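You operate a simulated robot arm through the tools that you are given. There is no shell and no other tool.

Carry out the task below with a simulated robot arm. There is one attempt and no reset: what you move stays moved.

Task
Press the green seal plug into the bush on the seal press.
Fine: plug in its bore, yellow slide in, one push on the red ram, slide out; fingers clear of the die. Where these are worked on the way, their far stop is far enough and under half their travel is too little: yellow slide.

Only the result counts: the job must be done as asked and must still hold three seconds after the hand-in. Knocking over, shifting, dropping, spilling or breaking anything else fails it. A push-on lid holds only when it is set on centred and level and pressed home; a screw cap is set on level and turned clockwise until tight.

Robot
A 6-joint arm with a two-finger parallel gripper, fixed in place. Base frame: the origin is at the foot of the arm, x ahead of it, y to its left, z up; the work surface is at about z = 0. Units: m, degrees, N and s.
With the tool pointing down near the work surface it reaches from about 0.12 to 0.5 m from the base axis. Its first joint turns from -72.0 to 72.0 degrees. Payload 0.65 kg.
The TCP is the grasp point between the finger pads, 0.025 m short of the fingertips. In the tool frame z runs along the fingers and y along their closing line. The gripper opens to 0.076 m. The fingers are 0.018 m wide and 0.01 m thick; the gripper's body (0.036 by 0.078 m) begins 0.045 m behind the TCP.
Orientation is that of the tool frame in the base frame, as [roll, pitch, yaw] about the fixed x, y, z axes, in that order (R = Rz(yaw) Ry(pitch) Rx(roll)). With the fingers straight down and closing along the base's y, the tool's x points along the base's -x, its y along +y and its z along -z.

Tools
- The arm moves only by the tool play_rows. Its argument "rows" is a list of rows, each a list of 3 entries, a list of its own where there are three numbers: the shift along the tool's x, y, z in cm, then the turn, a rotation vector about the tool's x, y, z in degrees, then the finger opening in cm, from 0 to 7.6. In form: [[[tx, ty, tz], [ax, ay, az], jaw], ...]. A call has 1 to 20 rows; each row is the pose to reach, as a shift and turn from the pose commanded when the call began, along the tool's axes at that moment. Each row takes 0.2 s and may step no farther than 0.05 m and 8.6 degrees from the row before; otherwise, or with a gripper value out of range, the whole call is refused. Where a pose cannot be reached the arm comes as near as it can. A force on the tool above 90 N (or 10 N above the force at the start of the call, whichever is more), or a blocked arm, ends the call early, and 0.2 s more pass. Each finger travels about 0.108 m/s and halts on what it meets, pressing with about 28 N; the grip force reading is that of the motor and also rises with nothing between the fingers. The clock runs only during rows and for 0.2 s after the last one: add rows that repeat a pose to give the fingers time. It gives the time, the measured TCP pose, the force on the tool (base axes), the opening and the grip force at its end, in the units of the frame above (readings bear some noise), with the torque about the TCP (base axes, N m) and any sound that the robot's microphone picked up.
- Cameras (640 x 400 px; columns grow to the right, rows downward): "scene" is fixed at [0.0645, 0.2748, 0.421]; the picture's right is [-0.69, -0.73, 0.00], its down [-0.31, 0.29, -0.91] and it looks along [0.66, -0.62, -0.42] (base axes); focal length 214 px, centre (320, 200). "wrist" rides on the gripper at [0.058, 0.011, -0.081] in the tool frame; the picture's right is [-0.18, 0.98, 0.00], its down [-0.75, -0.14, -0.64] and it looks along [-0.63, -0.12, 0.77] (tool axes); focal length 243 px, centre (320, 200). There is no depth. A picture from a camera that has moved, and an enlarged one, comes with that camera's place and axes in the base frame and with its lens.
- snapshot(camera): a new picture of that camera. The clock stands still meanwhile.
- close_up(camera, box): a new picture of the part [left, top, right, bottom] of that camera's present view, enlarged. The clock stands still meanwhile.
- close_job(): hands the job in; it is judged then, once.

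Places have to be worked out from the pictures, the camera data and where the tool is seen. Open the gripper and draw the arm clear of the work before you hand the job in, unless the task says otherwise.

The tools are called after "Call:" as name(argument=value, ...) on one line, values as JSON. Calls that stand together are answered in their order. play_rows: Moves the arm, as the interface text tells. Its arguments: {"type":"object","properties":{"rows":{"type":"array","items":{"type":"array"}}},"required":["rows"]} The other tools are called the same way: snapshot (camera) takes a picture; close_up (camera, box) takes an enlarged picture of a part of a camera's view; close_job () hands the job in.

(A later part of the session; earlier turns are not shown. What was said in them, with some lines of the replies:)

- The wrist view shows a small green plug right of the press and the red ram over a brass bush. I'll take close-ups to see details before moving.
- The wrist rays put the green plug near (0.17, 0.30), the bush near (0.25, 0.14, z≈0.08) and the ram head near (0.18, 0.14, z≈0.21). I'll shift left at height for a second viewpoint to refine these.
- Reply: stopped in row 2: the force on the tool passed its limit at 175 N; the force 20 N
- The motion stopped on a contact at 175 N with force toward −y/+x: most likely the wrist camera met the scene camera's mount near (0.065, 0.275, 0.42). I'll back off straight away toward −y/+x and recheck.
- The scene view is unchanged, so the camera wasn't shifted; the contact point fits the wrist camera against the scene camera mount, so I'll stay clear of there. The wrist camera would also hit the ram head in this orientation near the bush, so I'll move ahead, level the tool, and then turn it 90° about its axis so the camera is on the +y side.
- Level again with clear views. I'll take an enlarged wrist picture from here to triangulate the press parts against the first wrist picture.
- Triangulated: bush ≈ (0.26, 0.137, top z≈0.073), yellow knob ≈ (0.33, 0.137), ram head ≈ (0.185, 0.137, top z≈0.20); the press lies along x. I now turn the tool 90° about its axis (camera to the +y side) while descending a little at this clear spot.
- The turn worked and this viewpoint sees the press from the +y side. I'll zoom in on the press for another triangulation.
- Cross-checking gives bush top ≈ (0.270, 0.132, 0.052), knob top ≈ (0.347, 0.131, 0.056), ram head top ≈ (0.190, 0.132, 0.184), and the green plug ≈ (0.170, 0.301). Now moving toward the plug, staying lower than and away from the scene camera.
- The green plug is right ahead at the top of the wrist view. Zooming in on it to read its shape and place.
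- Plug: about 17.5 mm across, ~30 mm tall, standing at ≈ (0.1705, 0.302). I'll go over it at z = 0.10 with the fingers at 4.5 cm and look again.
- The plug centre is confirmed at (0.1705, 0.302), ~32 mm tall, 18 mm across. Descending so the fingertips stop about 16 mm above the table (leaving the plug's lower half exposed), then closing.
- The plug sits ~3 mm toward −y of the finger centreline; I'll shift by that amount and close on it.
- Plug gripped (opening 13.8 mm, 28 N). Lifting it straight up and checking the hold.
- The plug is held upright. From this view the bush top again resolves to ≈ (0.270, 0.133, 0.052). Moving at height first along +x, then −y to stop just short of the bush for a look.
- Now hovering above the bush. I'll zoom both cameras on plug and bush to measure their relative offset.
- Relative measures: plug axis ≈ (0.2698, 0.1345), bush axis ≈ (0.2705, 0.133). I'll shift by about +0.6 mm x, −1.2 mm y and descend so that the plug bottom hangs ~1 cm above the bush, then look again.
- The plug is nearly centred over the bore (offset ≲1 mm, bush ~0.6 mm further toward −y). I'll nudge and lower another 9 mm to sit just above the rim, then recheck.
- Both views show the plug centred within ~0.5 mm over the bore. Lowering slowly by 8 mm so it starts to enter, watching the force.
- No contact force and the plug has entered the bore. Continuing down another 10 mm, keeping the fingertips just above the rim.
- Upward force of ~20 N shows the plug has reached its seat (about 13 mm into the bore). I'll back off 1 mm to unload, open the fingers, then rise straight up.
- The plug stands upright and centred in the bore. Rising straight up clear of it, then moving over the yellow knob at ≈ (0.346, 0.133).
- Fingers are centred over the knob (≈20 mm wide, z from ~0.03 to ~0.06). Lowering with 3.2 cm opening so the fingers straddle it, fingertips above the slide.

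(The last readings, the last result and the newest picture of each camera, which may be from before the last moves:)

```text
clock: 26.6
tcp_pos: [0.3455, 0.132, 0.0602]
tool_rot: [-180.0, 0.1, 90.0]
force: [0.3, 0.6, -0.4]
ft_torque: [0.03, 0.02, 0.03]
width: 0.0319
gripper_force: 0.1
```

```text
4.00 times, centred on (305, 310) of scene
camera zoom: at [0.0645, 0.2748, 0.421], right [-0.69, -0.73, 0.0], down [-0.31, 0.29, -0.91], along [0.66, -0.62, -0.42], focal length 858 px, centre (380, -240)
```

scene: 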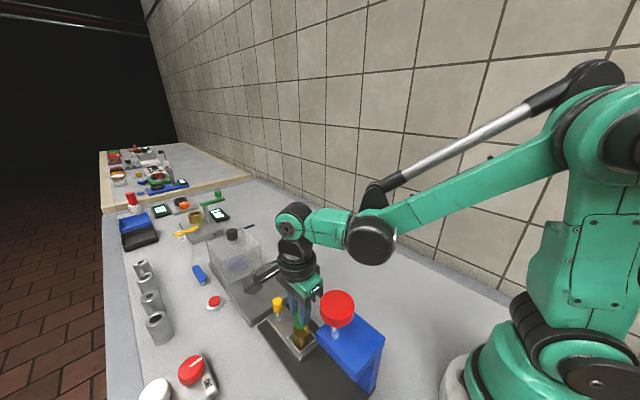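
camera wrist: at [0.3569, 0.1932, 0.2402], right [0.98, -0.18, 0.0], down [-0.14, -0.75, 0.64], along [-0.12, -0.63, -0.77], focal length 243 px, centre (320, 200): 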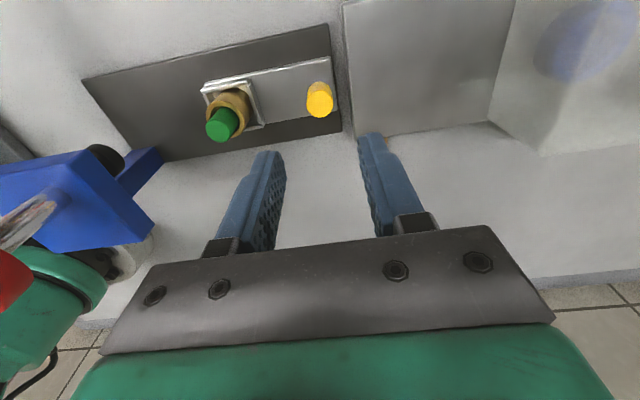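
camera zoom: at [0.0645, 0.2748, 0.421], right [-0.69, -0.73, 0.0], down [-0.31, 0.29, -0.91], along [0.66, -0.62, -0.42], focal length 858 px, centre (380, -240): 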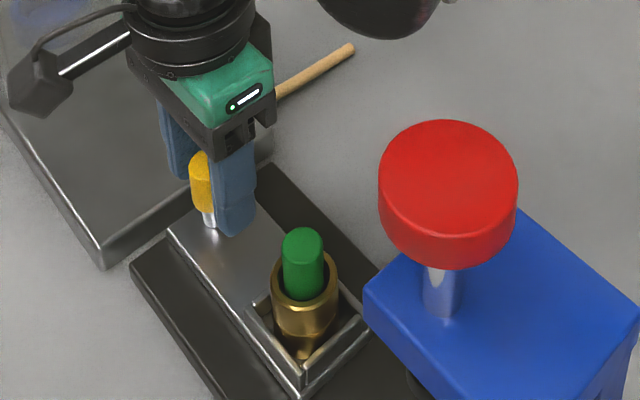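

The knob sits between the fingers. Narrowing to 2.3 cm and sliding it in slowly toward −x by ~7 cm, watching the force.

Call:
play_rows(rows=[[[0, 0, 0], [0, 0, 0], 2.3], [[0, -0.4, 0], [0, 0, 0], 2.3], [[0, -0.8, 0], [0, 0, 0], 2.3], [[0, -1.2, 0], [0, 0, 0], 2.3], [[0, -1.6, 0], [0, 0, 0], 2.3], [[0, -2.0, 0], [0, 0, 0], 2.3], [[0, -2.5, 0], [0, 0, 0], 2.3], [[0, -3.0, 0], [0, 0, 0], 2.3], [[0, -3.0, 0], [0, 0, 0], 2.3]])

Call:
close_up(camera="scene", box=[240, 260, 370, 360])

Call:
snapshot(camera="wrist")

```text
clock: 28.6
tcp_pos: [0.3159, 0.1317, 0.0604]
tool_rot: [180.0, 0.2, 90.0]
force: [0.7, -0.6, 0.8]
ft_torque: [-0.03, 0.0, 0.0]
width: 0.0236
gripper_force: 0.9
```

```text
4.00 times, centred on (305, 310) of scene
camera zoom: at [0.0645, 0.2748, 0.421], right [-0.69, -0.73, 0.0], down [-0.31, 0.29, -0.91], along [0.66, -0.62, -0.42], focal length 858 px, centre (380, -240)
```

zoom: 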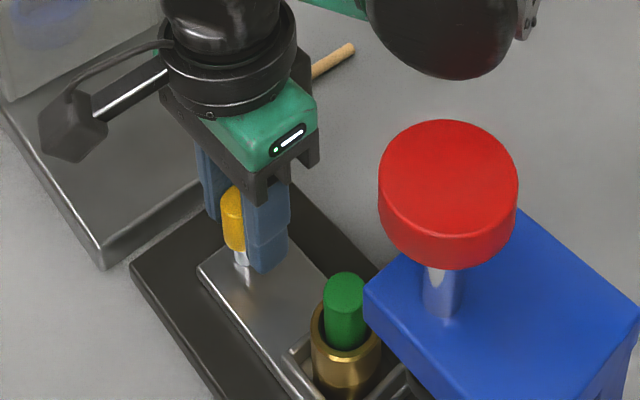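

```text
taken
camera wrist: at [0.3266, 0.1918, 0.1417], right [0.98, -0.18, 0.0], down [-0.14, -0.75, 0.64], along [-0.12, -0.63, -0.77], focal length 243 px, centre (320, 200)
```

wrist: 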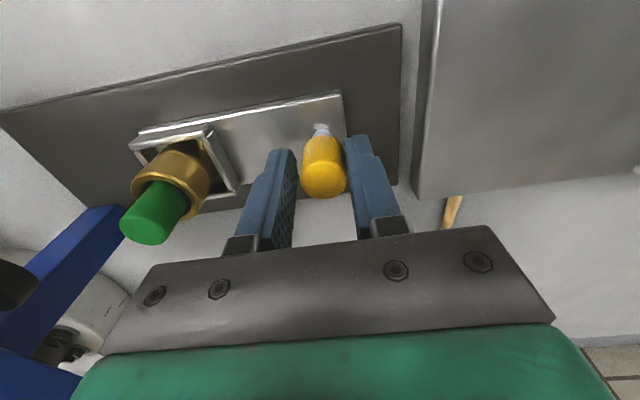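

The slide moves freely (near-zero force) and the plug stays upright. Continuing 3 cm further and checking clearance under the head.

Call:
play_rows(rows=[[[0, -0.4, 0], [0, 0, 0], 2.3], [[0, -0.8, 0], [0, 0, 0], 2.3], [[0, -1.2, 0], [0, 0, 0], 2.3], [[0, -1.6, 0], [0, 0, 0], 2.3], [[0, -2.0, 0], [0, 0, 0], 2.3], [[0, -2.5, 0], [0, 0, 0], 2.3], [[0, -3.0, 0], [0, 0, 0], 2.3], [[0, -3.0, 0], [0, 0, 0], 2.3]])

Call:
close_up(camera="scene", box=[240, 260, 390, 380])

Call:
snapshot(camera="wrist")

```text
clock: 30.4
tcp_pos: [0.2851, 0.1319, 0.0605]
tool_rot: [179.9, 0.1, 90.0]
force: [0.5, 0.2, -0.2]
ft_torque: [0.01, 0.0, 0.03]
width: 0.0236
gripper_force: 0.7
```

```text
3.33 times, centred on (315, 320) of scene
camera zoom: at [0.0645, 0.2748, 0.421], right [-0.69, -0.73, 0.0], down [-0.31, 0.29, -0.91], along [0.66, -0.62, -0.42], focal length 715 px, centre (337, -200)
```

zoom: 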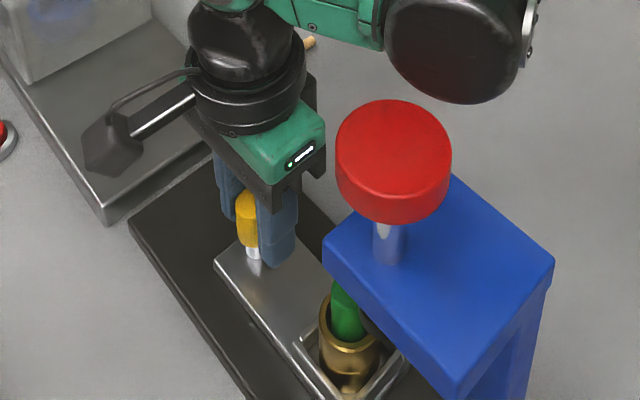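

```text
taken
camera wrist: at [0.2965, 0.1914, 0.1415], right [0.98, -0.18, 0.0], down [-0.14, -0.75, 0.64], along [-0.12, -0.63, -0.77], focal length 243 px, centre (320, 200)
```

wrist: 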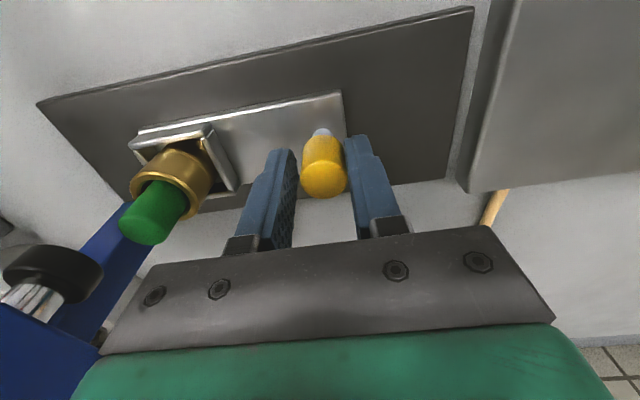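

The black punch hangs at z≈0.09, above the plug top (~0.07), so it clears. Sliding the remaining distance in small steps until the stop is felt.

Call:
play_rows(rows=[[[0, -0.4, 0], [0, 0, 0], 2.3], [[0, -0.8, 0], [0, 0, 0], 2.3], [[0, -1.2, 0], [0, 0, 0], 2.3], [[0, -1.5, 0], [0, 0, 0], 2.3], [[0, -1.7, 0], [0, 0, 0], 2.3], [[0, -1.9, 0], [0, 0, 0], 2.3], [[0, -1.9, 0], [0, 0, 0], 2.3]])

Call:
close_up(camera="scene", box=[240, 260, 390, 380])

Call:
snapshot(camera="wrist")

```text
clock: 32.0
tcp_pos: [0.2668, 0.131, 0.0617]
tool_rot: [-180.0, 0.2, 90.0]
force: [0.1, -1.2, -0.8]
ft_torque: [0.01, -0.01, -0.02]
width: 0.0235
gripper_force: 1.0
```

```text
3.33 times, centred on (315, 320) of scene
camera zoom: at [0.0645, 0.2748, 0.421], right [-0.69, -0.73, 0.0], down [-0.31, 0.29, -0.91], along [0.66, -0.62, -0.42], focal length 715 px, centre (337, -200)
```

zoom: 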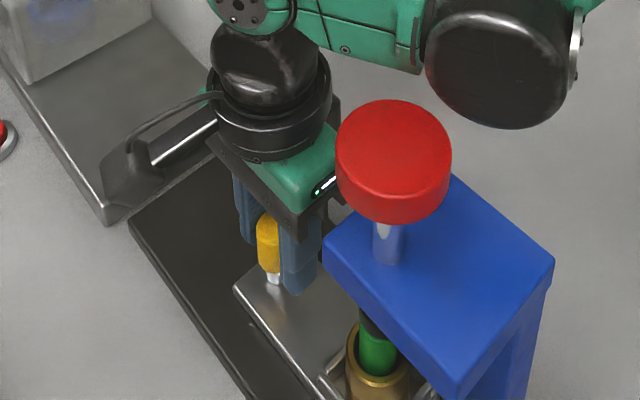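

```text
taken
camera wrist: at [0.2779, 0.1918, 0.1417], right [0.98, -0.18, 0.0], down [-0.14, -0.75, 0.64], along [-0.12, -0.63, -0.77], focal length 243 px, centre (320, 200)
```

wrist: 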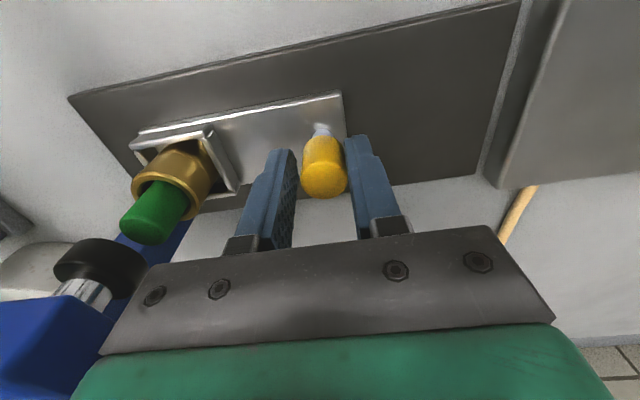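

No stop felt yet; the bush is almost under the punch. Continuing in 1.5 mm steps.

Call:
play_rows(rows=[[[0, -0.15, 0], [0, 0, 0], 2.3], [[0, -0.3, 0], [0, 0, 0], 2.3], [[0, -0.4, 0], [0, 0, 0], 2.3], [[0, -0.4, 0], [0, 0, 0], 2.3]])

Call:
snapshot(camera="wrist")

```text
clock: 33.0
tcp_pos: [0.2638, 0.1322, 0.0617]
tool_rot: [179.8, 0.1, 90.1]
force: [1.6, -0.6, 0.5]
ft_torque: [-0.02, 0.0, -0.04]
width: 0.0248
gripper_force: 1.4
```

```text
taken
camera wrist: at [0.274, 0.1919, 0.1417], right [0.98, -0.18, 0.0], down [-0.14, -0.75, 0.64], along [-0.12, -0.63, -0.77], focal length 243 px, centre (320, 200)
```

wrist: 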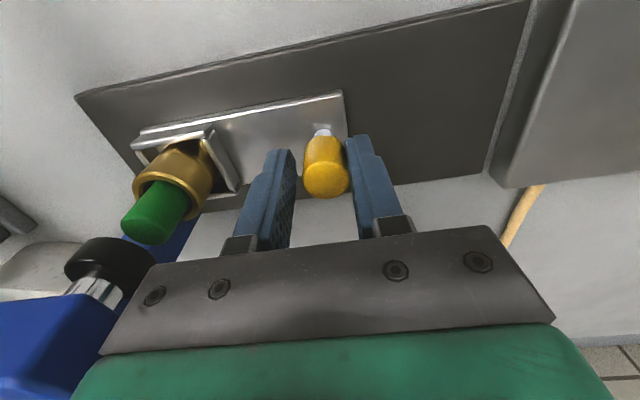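

The finger opening grew from 23.5 to 24.8 mm as the +x finger got pushed back, so the slide is meeting its stop; plug and punch now both resolve to x ≈ 0.1885. One small confirming push.

Call:
play_rows(rows=[[[0, -0.15, 0], [0, 0, 0], 2.0], [[0, -0.25, 0], [0, 0, 0], 2.0], [[0, -0.25, 0], [0, 0, 0], 2.0]])

Call:
close_up(camera="scene", box=[240, 260, 390, 380])

Call:
close_up(camera="wrist", box=[40, 80, 400, 320])

```text
clock: 33.8
tcp_pos: [0.2606, 0.1319, 0.0618]
tool_rot: [179.9, 0.1, 90.0]
force: [10.4, 0.5, -3.3]
ft_torque: [0.06, -0.01, -0.02]
width: 0.0286
gripper_force: 5.0
```

```text
3.33 times, centred on (315, 320) of scene
camera zoom: at [0.0645, 0.2748, 0.421], right [-0.69, -0.73, 0.0], down [-0.31, 0.29, -0.91], along [0.66, -0.62, -0.42], focal length 715 px, centre (337, -200)
```

zoom: 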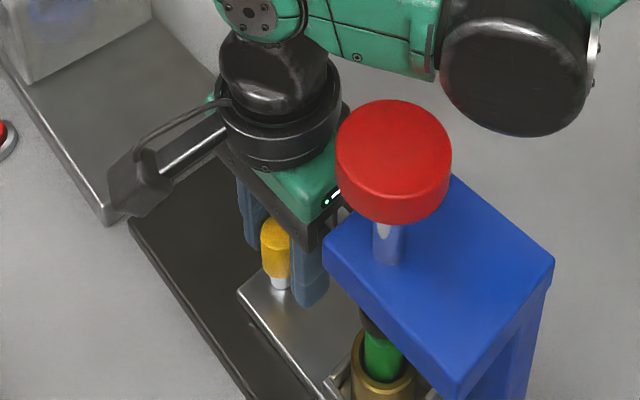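

```text
1.67 times, centred on (220, 200) of wrist
camera zoom: at [0.2716, 0.1918, 0.1421], right [0.98, -0.18, 0.0], down [-0.14, -0.75, 0.64], along [-0.12, -0.63, -0.77], focal length 404 px, centre (487, 200)
```

zoom: 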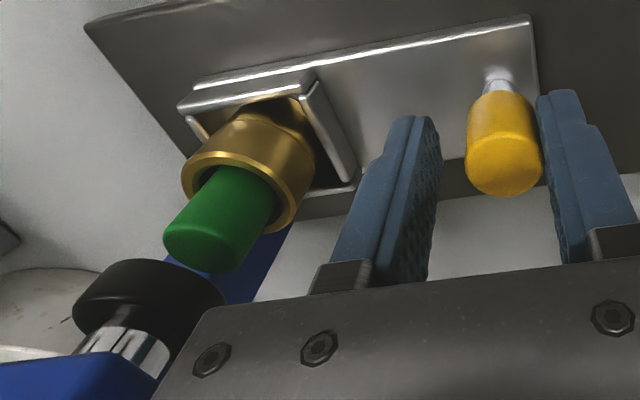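

The slide is hard against its inner stop (10 N, finger pushed back to 28.6 mm). Backing off the knob, opening a bit and rising straight up clear of the press.

Call:
play_rows(rows=[[[0, 0.3, 0], [0, 0, 0], 2.8], [[0, 0.6, 0], [0, 0, 0], 3.3], [[0, 0.6, 0], [0, 0, 0], 3.3], [[0, 0.6, -1.0], [0, 0, 0], 3.3], [[0, 0.6, -3.0], [0, 0, 0], 3.3], [[0, 1.2, -5.0], [0, 0, 0], 3.3], [[0, 2.0, -8.0], [0, 0, 0], 3.3], [[0, 2.0, -11.0], [0, 0, 0], 3.3], [[0, 2.0, -14.0], [0, 0, 0], 2.0], [[0, 2.0, -17.0], [0, 0, 0], 0.5], [[0, 2.0, -19.0], [0, 0, 0], 0.0], [[0, 2.0, -19.0], [0, 0, 0], 0.0]])

Call:
snapshot(camera="scene")

Call:
snapshot(camera="wrist")

```text
clock: 36.4
tcp_pos: [0.2797, 0.1336, 0.2518]
tool_rot: [-180.0, 0.1, 90.1]
force: [-0.5, 0.6, 0.0]
ft_torque: [0.05, 0.02, 0.04]
width: 0.0
gripper_force: 23.6
```

```text
taken
```

scene: 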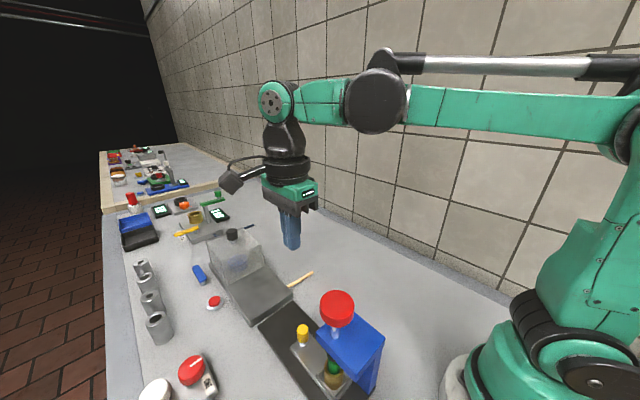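

```text
taken
camera wrist: at [0.2912, 0.1921, 0.3327], right [0.98, -0.18, 0.0], down [-0.14, -0.75, 0.64], along [-0.12, -0.63, -0.77], focal length 243 px, centre (320, 200)
```

wrist: 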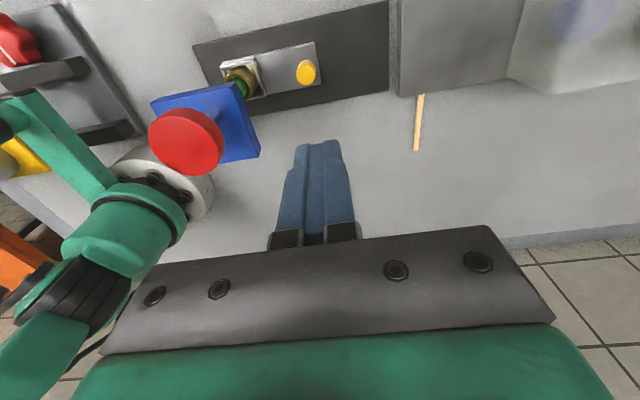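

The slide is in with the plug under the punch. Zooming to fix the ram head's centre before moving above it.

Call:
close_up(camera="wrist", box=[130, 40, 330, 200])

Call:
close_up(camera="scene", box=[260, 270, 400, 400])

```text
2.50 times, centred on (230, 120) of wrist
camera zoom: at [0.2912, 0.1921, 0.3327], right [0.98, -0.18, 0.0], down [-0.14, -0.75, 0.64], along [-0.12, -0.63, -0.77], focal length 606 px, centre (545, 400)
```

zoom: 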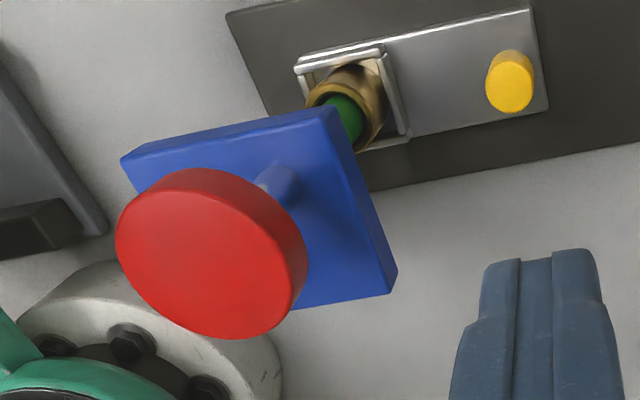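

```text
3.08 times, centred on (330, 335) of scene
camera zoom: at [0.0645, 0.2748, 0.421], right [-0.69, -0.73, 0.0], down [-0.31, 0.29, -0.91], along [0.66, -0.62, -0.42], focal length 660 px, centre (289, -215)
```

zoom: 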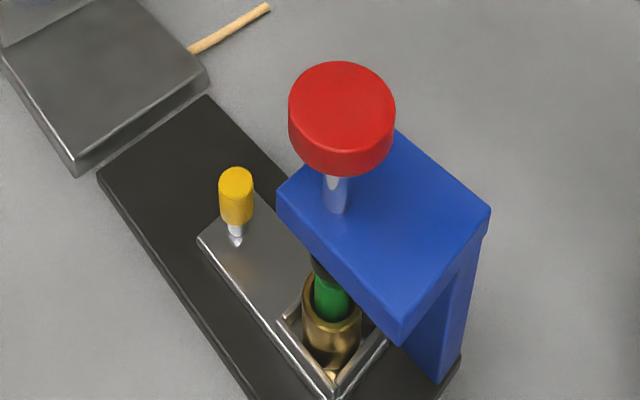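

Ram axis ≈ (0.189, 0.133), head top z ≈ 0.184. Moving the closed fingers above it at z = 0.245.

Call:
play_rows(rows=[[[0, -2.0, 0], [0, 0, 0], 0.0], [[0, -4.5, 0], [0, 0, 0], 0.0], [[0, -7.0, 0.2], [0, 0, 0], 0.0], [[-0.05, -8.5, 0.5], [0, 0, 0], 0.0], [[-0.05, -9.05, 0.5], [0, 0, 0], 0.0], [[-0.05, -9.05, 0.5], [0, 0, 0], 0.0]])

Call:
close_up(camera="wrist", box=[220, 60, 420, 220])

Call:
close_up(camera="scene", box=[260, 250, 400, 380])

```text
clock: 37.8
tcp_pos: [0.1893, 0.1323, 0.2458]
tool_rot: [180.0, 0.0, 90.0]
force: [0.5, -0.2, -0.6]
ft_torque: [0.0, 0.02, 0.01]
width: 0.0001
gripper_force: 24.3
```

```text
2.50 times, centred on (320, 140) of wrist
camera zoom: at [0.2001, 0.1917, 0.3266], right [0.98, -0.18, 0.0], down [-0.14, -0.75, 0.64], along [-0.12, -0.63, -0.77], focal length 606 px, centre (320, 350)
```

zoom: 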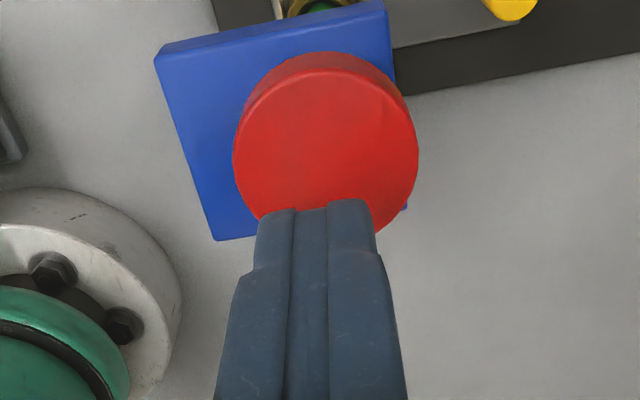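

```text
3.08 times, centred on (330, 315) of scene
camera zoom: at [0.0645, 0.2748, 0.421], right [-0.69, -0.73, 0.0], down [-0.31, 0.29, -0.91], along [0.66, -0.62, -0.42], focal length 660 px, centre (289, -154)
```

zoom: 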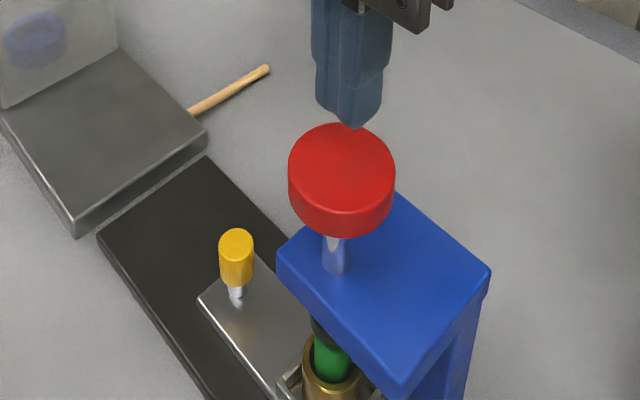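

Fingertips are ~35 mm above the head, ~2 mm off-centre. Centring and approaching to a few mm above it.

Call:
play_rows(rows=[[[0.15, 0.15, 1.0], [0, 0, 0], 0.0], [[0.15, 0.15, 2.0], [0, 0, 0], 0.0], [[0.15, 0.15, 2.7], [0, 0, 0], 0.0], [[0.15, 0.15, 2.9], [0, 0, 0], 0.0], [[0.15, 0.15, 2.9], [0, 0, 0], 0.0]])

Call:
close_up(camera="wrist", box=[220, 60, 420, 220])

Call:
close_up(camera="scene", box=[260, 250, 400, 380])

```text
clock: 39.0
tcp_pos: [0.1899, 0.133, 0.2171]
tool_rot: [179.9, 0.1, 90.1]
force: [0.0, 0.1, 0.7]
ft_torque: [-0.01, -0.01, 0.03]
width: 0.0
gripper_force: 23.4
```

```text
2.50 times, centred on (320, 140) of wrist
camera zoom: at [0.2021, 0.1933, 0.2977], right [0.98, -0.18, 0.0], down [-0.14, -0.75, 0.64], along [-0.12, -0.63, -0.77], focal length 606 px, centre (320, 350)
```

zoom: 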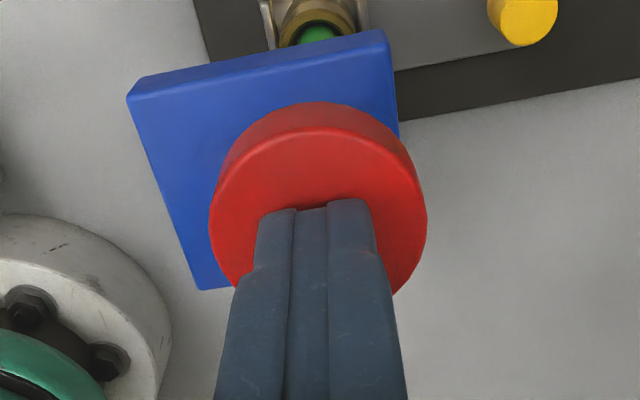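

```text
3.08 times, centred on (330, 315) of scene
camera zoom: at [0.0645, 0.2748, 0.421], right [-0.69, -0.73, 0.0], down [-0.31, 0.29, -0.91], along [0.66, -0.62, -0.42], focal length 660 px, centre (289, -154)
```

zoom: 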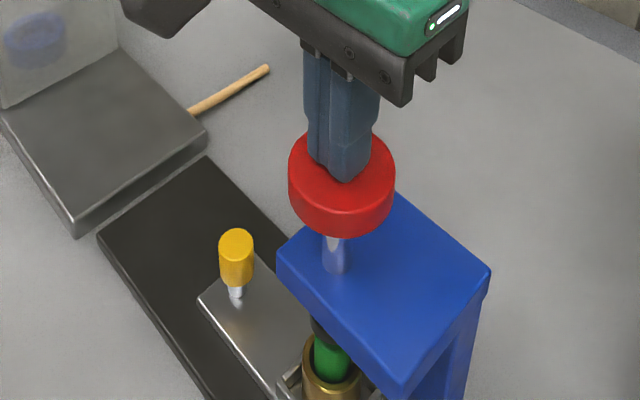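

Fingertips are over the head's centre, ~5 mm above. Now starting the single push: straight down in 2 mm steps.

Call:
play_rows(rows=[[[0, 0, 0.2], [0, 0, 0], 0.0], [[0, 0, 0.4], [0, 0, 0], 0.0], [[0, 0, 0.6], [0, 0, 0], 0.0], [[0, 0, 0.8], [0, 0, 0], 0.0], [[0, 0, 1.0], [0, 0, 0], 0.0], [[0, 0, 1.2], [0, 0, 0], 0.0], [[0, 0, 1.4], [0, 0, 0], 0.0], [[0, 0, 1.6], [0, 0, 0], 0.0]])

Call:
close_up(camera="scene", box=[260, 250, 400, 380])

```text
clock: 40.8
tcp_pos: [0.1904, 0.1324, 0.2014]
tool_rot: [180.0, 0.0, 90.0]
force: [-3.7, 4.5, 51.3]
ft_torque: [0.1, 0.11, 0.03]
width: 0.0
gripper_force: 23.4
```

```text
3.08 times, centred on (330, 315) of scene
camera zoom: at [0.0644, 0.2748, 0.4211], right [-0.69, -0.73, 0.0], down [-0.31, 0.29, -0.91], along [0.66, -0.62, -0.42], focal length 660 px, centre (289, -154)
```

zoom: 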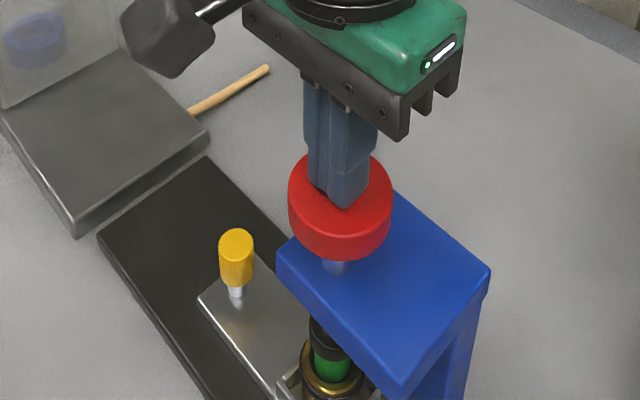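

Punch is on the plug, 51 N. Continuing the same stroke downward without lifting, in 1.5 mm steps.

Call:
play_rows(rows=[[[0, 0, 0.15], [0, 0, 0], 0.0], [[0, 0, 0.3], [0, 0, 0], 0.0], [[0, 0, 0.45], [0, 0, 0], 0.0], [[0, 0, 0.6], [0, 0, 0], 0.0], [[0, 0, 0.75], [0, 0, 0], 0.0], [[0, 0, 0.9], [0, 0, 0], 0.0]])

Call:
close_up(camera="scene", box=[260, 250, 400, 380])

```text
clock: 41.2
tcp_pos: [0.1911, 0.1333, 0.2018]
tool_rot: [180.0, 0.1, 90.0]
force: [-3.0, -2.6, 43.0]
ft_torque: [-0.01, 0.09, -0.01]
width: 0.0
gripper_force: 22.8
stopped in row 2: the force on the tool passed its limit at 97 N (the readings are from after the stop); the commanded pose is now the measured one
```

```text
3.08 times, centred on (330, 315) of scene
camera zoom: at [0.0644, 0.2748, 0.4211], right [-0.69, -0.73, 0.0], down [-0.31, 0.29, -0.91], along [0.66, -0.62, -0.42], focal length 660 px, centre (289, -154)
```

zoom: 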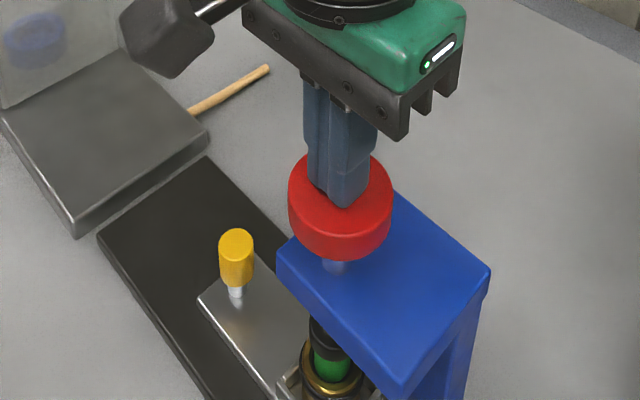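

The force passed 97 N with the head about 10 mm down and no further motion. Zooming in to see what the punch and plug are doing while I hold.

Call:
close_up(camera="scene", box=[300, 300, 370, 380])

Call:
close_up(camera="wrist", box=[220, 30, 420, 190])

```text
5.00 times, centred on (335, 340) of scene
camera zoom: at [0.0644, 0.2748, 0.4211], right [-0.69, -0.73, 0.0], down [-0.31, 0.29, -0.91], along [0.66, -0.62, -0.42], focal length 1072 px, centre (245, -500)
```

zoom: 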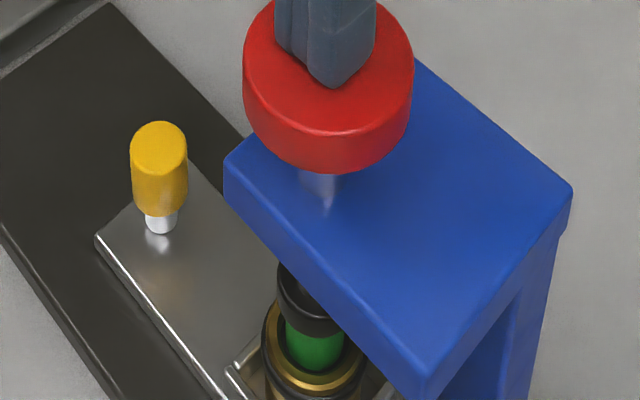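

```text
2.50 times, centred on (320, 110) of wrist
camera zoom: at [0.2024, 0.1931, 0.2827], right [0.98, -0.18, 0.0], down [-0.14, -0.75, 0.64], along [-0.12, -0.63, -0.76], focal length 606 px, centre (320, 425)
```

zoom: 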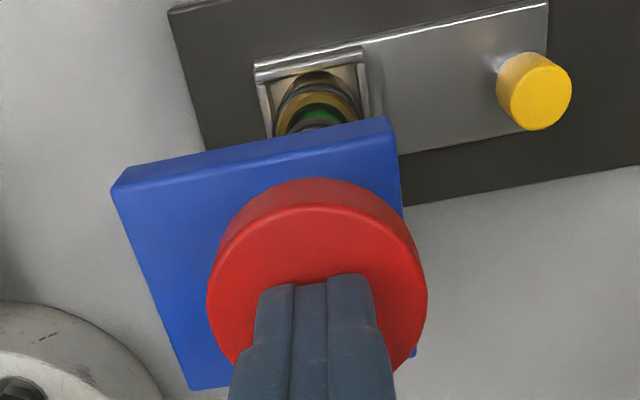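

The punch has pushed the plug partly down (cap ~15 mm lower, plug top lower relative to the bush), still holding ~43 N. I'll keep the same stroke going more gently, 0.5 mm per row.

Call:
play_rows(rows=[[[0, 0, 0.05], [0, 0, 0], 0.0], [[0, 0, 0.1], [0, 0, 0], 0.0], [[0, 0, 0.15], [0, 0, 0], 0.0], [[0, 0, 0.2], [0, 0, 0], 0.0]])

Call:
close_up(camera="scene", box=[300, 300, 370, 380])

```text
clock: 42.0
tcp_pos: [0.1906, 0.1328, 0.2024]
tool_rot: [-179.9, 0.2, 90.0]
force: [-3.4, -3.5, 41.9]
ft_torque: [0.01, 0.07, -0.04]
width: 0.0
gripper_force: 23.6
stopped in row 3: the force on the tool passed its limit at 92 N (the readings are from after the stop); the commanded pose is now the measured one
```

```text
5.00 times, centred on (335, 340) of scene
camera zoom: at [0.0644, 0.2748, 0.4211], right [-0.69, -0.73, 0.0], down [-0.31, 0.29, -0.91], along [0.66, -0.62, -0.42], focal length 1072 px, centre (245, -500)
```

zoom: 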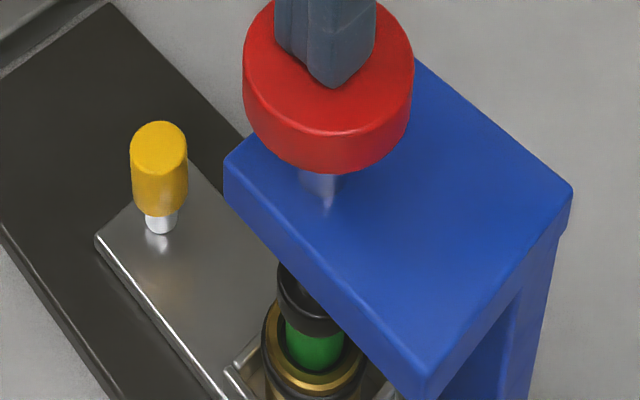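

Again a rigid stop at 92 N with no movement, so the ram is at the end of its stroke. Lifting straight off the head and looking at the result.

Call:
play_rows(rows=[[[0, 0, -0.5], [0, 0, 0], 0.0], [[0, 0, -1.0], [0, 0, 0], 0.0], [[0, 0, -2.0], [0, 0, 0], 0.0], [[0, 0, -3.5], [0, 0, 0], 0.0], [[0, 0, -5.0], [0, 0, 0], 0.0], [[0, 0, -5.0], [0, 0, 0], 0.0]])

Call:
close_up(camera="scene", box=[300, 300, 370, 380])

Call:
close_up(camera="wrist", box=[220, 30, 420, 190])

```text
clock: 43.4
tcp_pos: [0.1904, 0.1342, 0.2497]
tool_rot: [-179.9, 0.1, 90.1]
force: [-0.4, -0.1, -0.7]
ft_torque: [0.0, -0.02, 0.01]
width: 0.0
gripper_force: 23.8
```

```text
5.00 times, centred on (335, 340) of scene
camera zoom: at [0.0645, 0.2748, 0.421], right [-0.69, -0.73, 0.0], down [-0.31, 0.29, -0.91], along [0.66, -0.62, -0.42], focal length 1072 px, centre (245, -500)
```

zoom: 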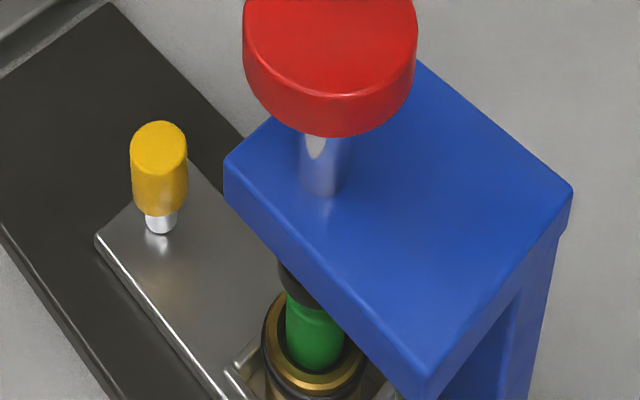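

```text
2.50 times, centred on (320, 110) of wrist
camera zoom: at [0.2021, 0.1934, 0.3319], right [0.98, -0.18, 0.0], down [-0.14, -0.75, 0.65], along [-0.12, -0.63, -0.76], focal length 606 px, centre (320, 425)
```

zoom: 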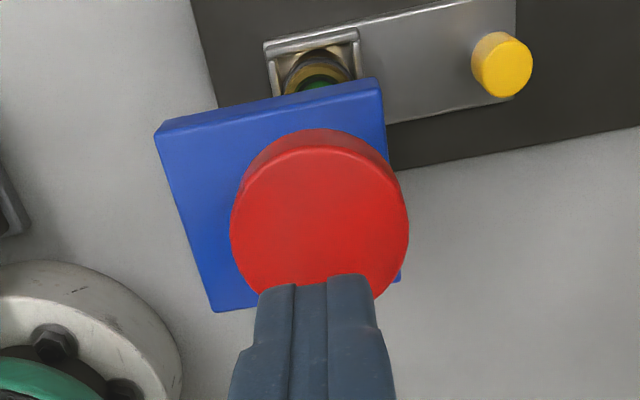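

The ram sprang back up. I'll compare the plug and bush with the picture from before the push.

Call:
close_up(camera="scene", box=[260, 250, 400, 380])

Call:
close_up(camera="scene", box=[315, 345, 355, 385])

```text
3.08 times, centred on (330, 315) of scene
camera zoom: at [0.0645, 0.2748, 0.421], right [-0.69, -0.73, 0.0], down [-0.31, 0.29, -0.91], along [0.66, -0.62, -0.42], focal length 660 px, centre (289, -154)
```

zoom: 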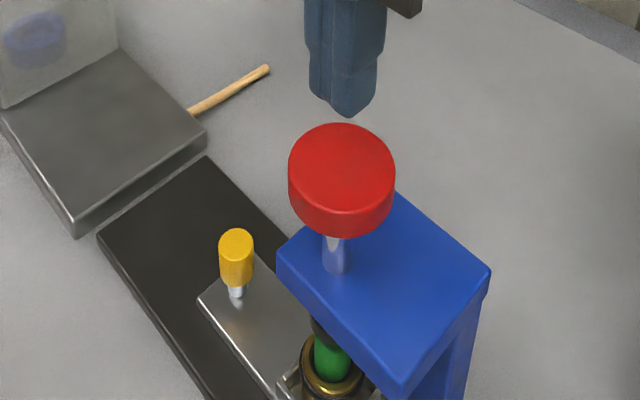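

```text
10.00 times, centred on (335, 365) of scene
camera zoom: at [0.0645, 0.2748, 0.421], right [-0.69, -0.73, 0.0], down [-0.31, 0.29, -0.91], along [0.66, -0.62, -0.42], focal length 2145 px, centre (170, -1450)
```

zoom: 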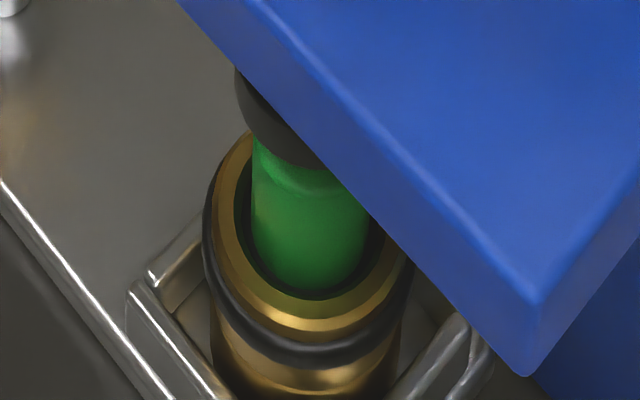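

A black seal ring has appeared round the bush rim that was not there before, so the press stroke took effect. Now going back to the knob to pull the slide out: over to x≈0.29 at height, open, then down.

Call:
play_rows(rows=[[[0, 2.5, 0], [0, 0, 0], 0.0], [[0, 5.0, 0], [0, 0, 0], 0.5], [[0, 7.5, 0], [0, 0, 0], 1.5], [[0, 9.5, 0], [0, 0, 0], 2.5], [[0, 9.5, 2.0], [0, 0, 0], 3.4], [[0, 9.5, 4.5], [0, 0, 0], 3.4], [[0, 9.5, 7.0], [0, 0, 0], 3.4], [[0, 9.0, 9.5], [0, 0, 0], 3.4], [[0, 8.4, 12.0], [0, 0, 0], 3.4], [[0, 7.8, 13.5], [0, 0, 0], 3.4], [[0, 7.8, 13.5], [0, 0, 0], 3.4]])

Call:
snapshot(camera="wrist")

Call:
close_up(camera="scene", box=[240, 250, 390, 380])

```text
clock: 45.8
tcp_pos: [0.2678, 0.1323, 0.1152]
tool_rot: [179.9, 0.1, 90.1]
force: [0.0, 0.4, -0.1]
ft_torque: [0.01, 0.01, 0.03]
width: 0.0342
gripper_force: 0.0
```

```text
taken
camera wrist: at [0.2806, 0.1929, 0.1964], right [0.98, -0.18, 0.0], down [-0.14, -0.75, 0.65], along [-0.12, -0.63, -0.76], focal length 243 px, centre (320, 200)
```

wrist: 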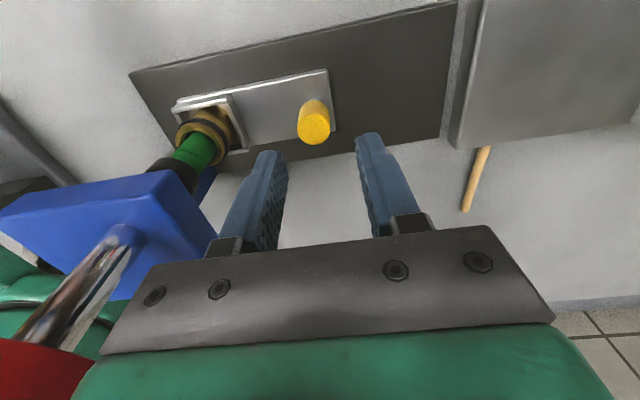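

```text
3.08 times, centred on (315, 315) of scene
camera zoom: at [0.0645, 0.2748, 0.421], right [-0.69, -0.73, 0.0], down [-0.31, 0.29, -0.91], along [0.66, -0.62, -0.42], focal length 660 px, centre (335, -154)
```

zoom: 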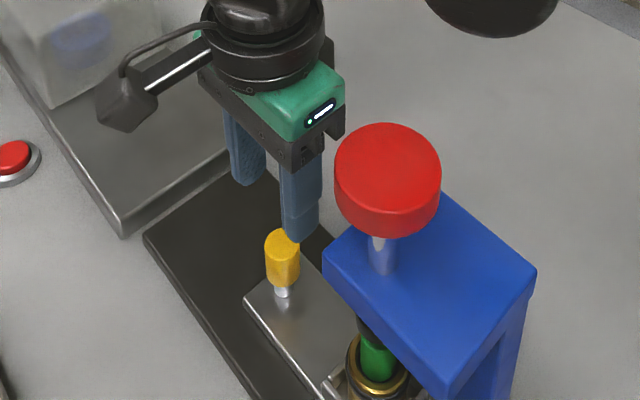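

The knob lies between the open fingers (about 3 mm toward −x of centre). Lowering to straddle it.

Call:
play_rows(rows=[[[0.1, -0.15, 1.0], [0, 0, 0], 3.4], [[0.1, -0.15, 2.5], [0, 0, 0], 3.4], [[0.1, -0.15, 4.0], [0, 0, 0], 3.4], [[0.1, -0.15, 5.0], [0, 0, 0], 3.4], [[0.1, -0.15, 5.4], [0, 0, 0], 3.4], [[0.1, -0.15, 5.4], [0, 0, 0], 3.4]])

Call:
snapshot(camera="wrist")

Call:
close_up(camera="scene", box=[240, 250, 390, 380])

```text
clock: 47.2
tcp_pos: [0.2676, 0.1336, 0.0611]
tool_rot: [-180.0, 0.1, 90.0]
force: [-0.1, -0.5, -0.5]
ft_torque: [0.03, -0.03, 0.01]
width: 0.0339
gripper_force: 0.1
```

```text
taken
camera wrist: at [0.2789, 0.194, 0.1425], right [0.98, -0.18, 0.0], down [-0.14, -0.75, 0.65], along [-0.12, -0.63, -0.76], focal length 243 px, centre (320, 200)
```

wrist: 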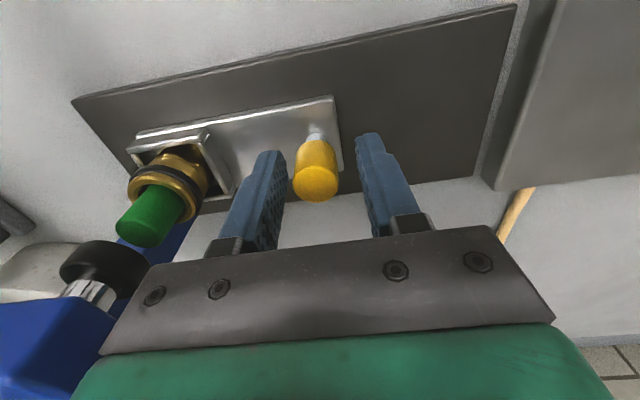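

```text
3.08 times, centred on (315, 315) of scene
camera zoom: at [0.0645, 0.2748, 0.421], right [-0.69, -0.73, 0.0], down [-0.31, 0.29, -0.91], along [0.66, -0.62, -0.42], focal length 660 px, centre (335, -154)
```

zoom: 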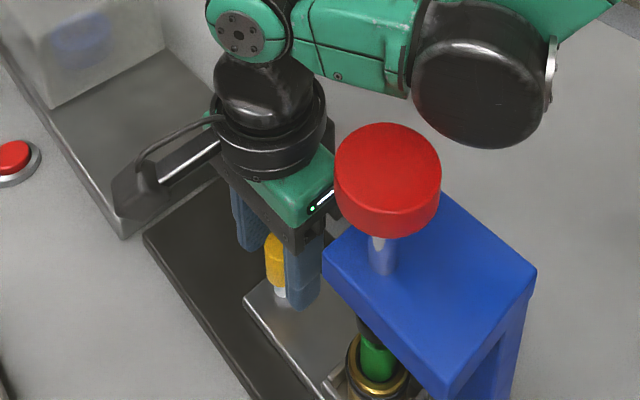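

Knob straddled. Narrowing slightly and drawing the slide out toward +x in small steps.

Call:
play_rows(rows=[[[0, 0, 0], [0, 0, 0], 2.8], [[0, 0, 0], [0, 0, 0], 2.4], [[0, 0.4, 0], [0, 0, 0], 2.4], [[0, 0.8, 0], [0, 0, 0], 2.4], [[0, 1.2, 0], [0, 0, 0], 2.4], [[0, 1.6, 0], [0, 0, 0], 2.4], [[0, 2.0, 0], [0, 0, 0], 2.4], [[0, 2.5, 0], [0, 0, 0], 2.4], [[0, 3.0, 0], [0, 0, 0], 2.4], [[0, 3.5, 0], [0, 0, 0], 2.4], [[0, 4.0, 0], [0, 0, 0], 2.4], [[0, 4.5, 0], [0, 0, 0], 2.4], [[0, 4.5, 0], [0, 0, 0], 2.4]])

Call:
snapshot(camera="wrist")

Call:
close_up(camera="scene", box=[240, 250, 390, 380])

```text
clock: 50.0
tcp_pos: [0.3126, 0.1335, 0.0618]
tool_rot: [179.9, 0.0, 90.0]
force: [-0.4, 0.2, -0.1]
ft_torque: [0.0, -0.02, -0.03]
width: 0.0246
gripper_force: 0.4
```

```text
taken
camera wrist: at [0.3239, 0.1937, 0.1429], right [0.98, -0.18, 0.0], down [-0.14, -0.75, 0.65], along [-0.12, -0.63, -0.76], focal length 243 px, centre (320, 200)
```

wrist: 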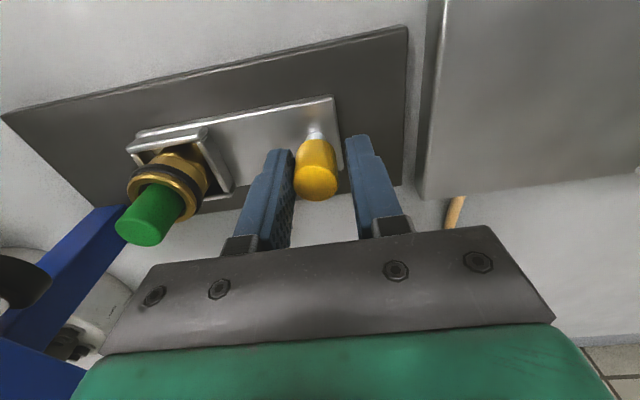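

```text
3.08 times, centred on (315, 315) of scene
camera zoom: at [0.0645, 0.2748, 0.421], right [-0.69, -0.73, 0.0], down [-0.31, 0.29, -0.91], along [0.66, -0.62, -0.42], focal length 660 px, centre (335, -154)
```

zoom: 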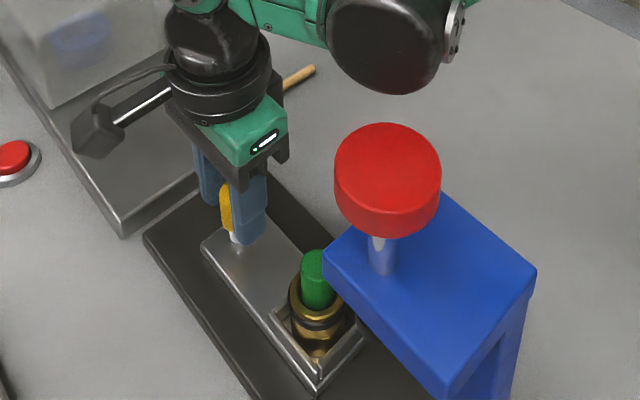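

The slide is following smoothly with plug and ringed bush intact. Pulling the rest of the way out until the outer stop is felt.

Call:
play_rows(rows=[[[0, 0.4, 0], [0, 0, 0], 2.4], [[0, 0.8, 0], [0, 0, 0], 2.4], [[0, 1.2, 0], [0, 0, 0], 2.4], [[0, 1.6, 0], [0, 0, 0], 2.4], [[0, 2.0, 0], [0, 0, 0], 2.4], [[0, 2.4, 0], [0, 0, 0], 2.4], [[0, 2.8, 0], [0, 0, 0], 2.4], [[0, 3.1, 0], [0, 0, 0], 2.4], [[0, 3.4, 0], [0, 0, 0], 2.4], [[0, 3.6, 0], [0, 0, 0], 2.4], [[0, 3.6, 0], [0, 0, 0], 2.4]])

Call:
snapshot(camera="wrist")

Call:
close_up(camera="scene", box=[240, 250, 390, 380])

```text
clock: 52.4
tcp_pos: [0.3474, 0.134, 0.0617]
tool_rot: [-179.9, 0.1, 90.2]
force: [-3.7, 1.4, 0.3]
ft_torque: [0.02, 0.0, 0.02]
width: 0.0265
gripper_force: 0.6
```

```text
taken
camera wrist: at [0.36, 0.1939, 0.1428], right [0.98, -0.18, 0.0], down [-0.14, -0.75, 0.65], along [-0.12, -0.63, -0.76], focal length 243 px, centre (320, 200)
```

wrist: 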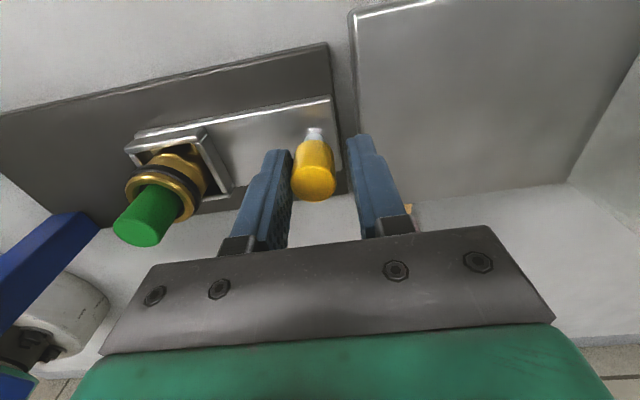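

```text
3.08 times, centred on (315, 315) of scene
camera zoom: at [0.0645, 0.2748, 0.421], right [-0.69, -0.73, 0.0], down [-0.31, 0.29, -0.91], along [0.66, -0.62, -0.42], focal length 660 px, centre (335, -154)
```

zoom: 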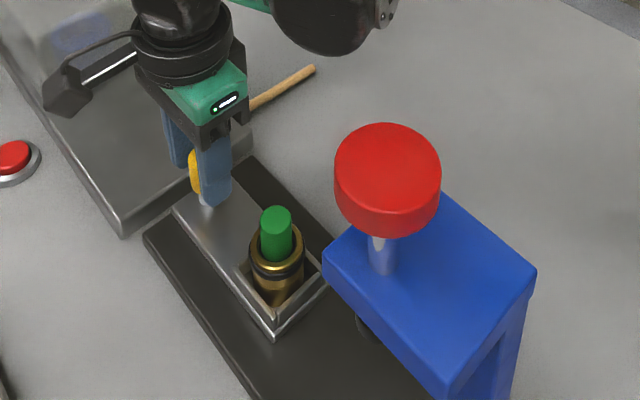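

Opening grew to 26.5 mm with −3.7 N: the slide is reaching its outer stop. One small confirming push of 2 mm.

Call:
play_rows(rows=[[[0, 0.1, 0], [0, 0, 0], 2.4], [[0, 0.2, 0], [0, 0, 0], 2.4], [[0, 0.2, 0], [0, 0, 0], 2.4]])

Call:
close_up(camera="scene", box=[270, 290, 340, 360])

```text
clock: 53.2
tcp_pos: [0.3506, 0.1344, 0.0619]
tool_rot: [-179.9, 0.2, 90.2]
force: [-7.0, 0.0, 1.4]
ft_torque: [-0.02, 0.04, -0.04]
width: 0.0302
gripper_force: 3.8
```

```text
5.71 times, centred on (305, 325) of scene
camera zoom: at [0.0645, 0.2748, 0.421], right [-0.69, -0.73, 0.0], down [-0.31, 0.29, -0.91], along [0.66, -0.62, -0.42], focal length 1226 px, centre (406, -514)
```

zoom: 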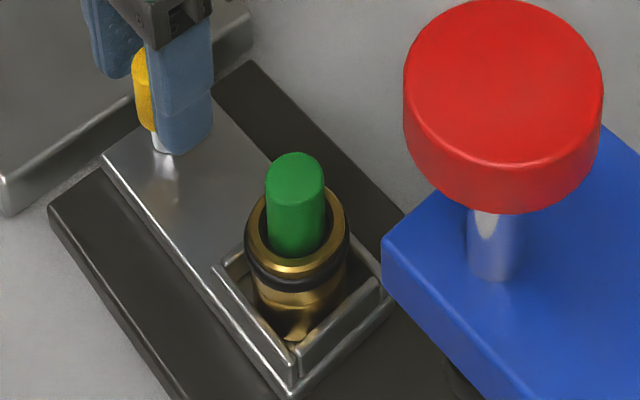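

The slide is fully out, the bush carries its seal ring and the plug stands in its bore. Backing off the knob, opening, and rising clear of the work.

Call:
play_rows(rows=[[[0, -0.2, 0], [0, 0, 0], 3.0], [[0, -0.4, 0], [0, 0, 0], 3.6], [[0, -0.4, 0], [0, 0, 0], 3.6], [[0, -0.4, -1.0], [0, 0, 0], 3.6], [[0, -0.4, -3.0], [0, 0, 0], 3.6], [[0, -0.4, -5.5], [0, 0, 0], 3.6], [[0, -0.4, -8.5], [0, 0, 0], 3.6], [[0, -0.4, -12.0], [0, 0, 0], 4.5], [[0, -0.4, -15.5], [0, 0, 0], 6.0], [[0, -0.4, -19.0], [0, 0, 0], 7.0], [[0, -0.4, -22.0], [0, 0, 0], 7.0], [[0, -0.4, -22.0], [0, 0, 0], 7.0]])

Call:
snapshot(camera="scene")

Call:
close_up(camera="scene", box=[240, 260, 370, 370])

Call:
snapshot(camera="wrist")

```text
clock: 55.8
tcp_pos: [0.3463, 0.1335, 0.2822]
tool_rot: [-180.0, 0.1, 90.0]
force: [-0.9, -0.4, 0.0]
ft_torque: [-0.02, -0.03, -0.04]
width: 0.0702
gripper_force: 0.0
```

```text
taken
```

scene: 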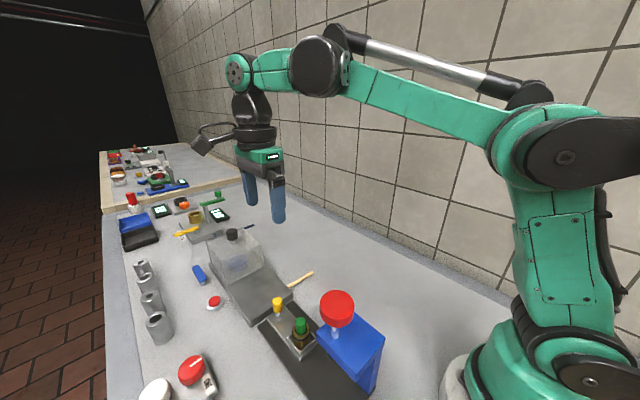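

```text
3.64 times, centred on (305, 315) of scene
camera zoom: at [0.0645, 0.2748, 0.421], right [-0.69, -0.73, 0.0], down [-0.31, 0.29, -0.91], along [0.66, -0.62, -0.42], focal length 780 px, centre (374, -218)
```

zoom: 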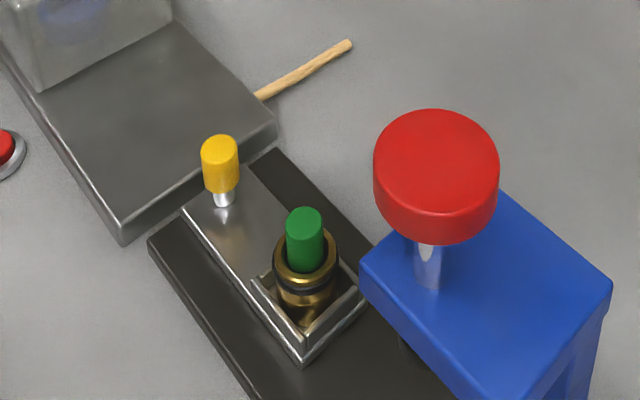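

```text
taken
camera wrist: at [0.3576, 0.1942, 0.3631], right [0.98, -0.18, 0.0], down [-0.14, -0.75, 0.65], along [-0.12, -0.63, -0.76], focal length 243 px, centre (320, 200)
```

wrist: 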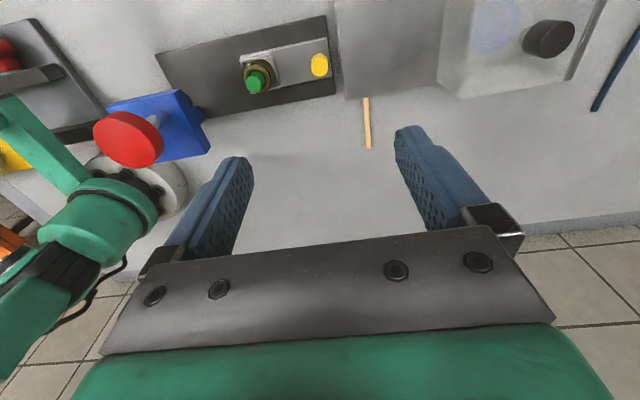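

The slide is back out (knob at its original place), the plug stands in the ringed bush, the ram is up, and the open gripper is well clear of the work. Nothing else appears disturbed, so I hand the job in.

Call:
close_job()

```text
The job is handed in.
```

I finished every step and handed the job in. The green plug stands in the bush with the slide back out. I can't confirm the plug went any deeper when pressed, and no result came back from the hand-in.

- **Plug:** I gripped it, lowered it about 13 mm into the bore until it met resistance, and released it upright.
- **Slide in:** I pushed the yellow knob about 8 cm until it met its stop, which brought the bush under the punch.
- **Ram:** I made one downward push without lifting. It stopped rigidly at 92–97 N, about 15 mm down, and sprang back up when I let go.
- **Slide out:** I pulled the knob back until it met the outer stop, which returned it to its starting place.

After the push, a black ring appeared around the bush rim, and I took that as the sign the press worked. The plug still sticks up about as far as before, so the ring is my main evidence.

Early on, the wrist camera hit the fixed scene camera or its mount at 175 N. I backed off at once; pictures before and after showed no shift in the camera or anything on the bench. The gripper finished open, above and clear of the press.
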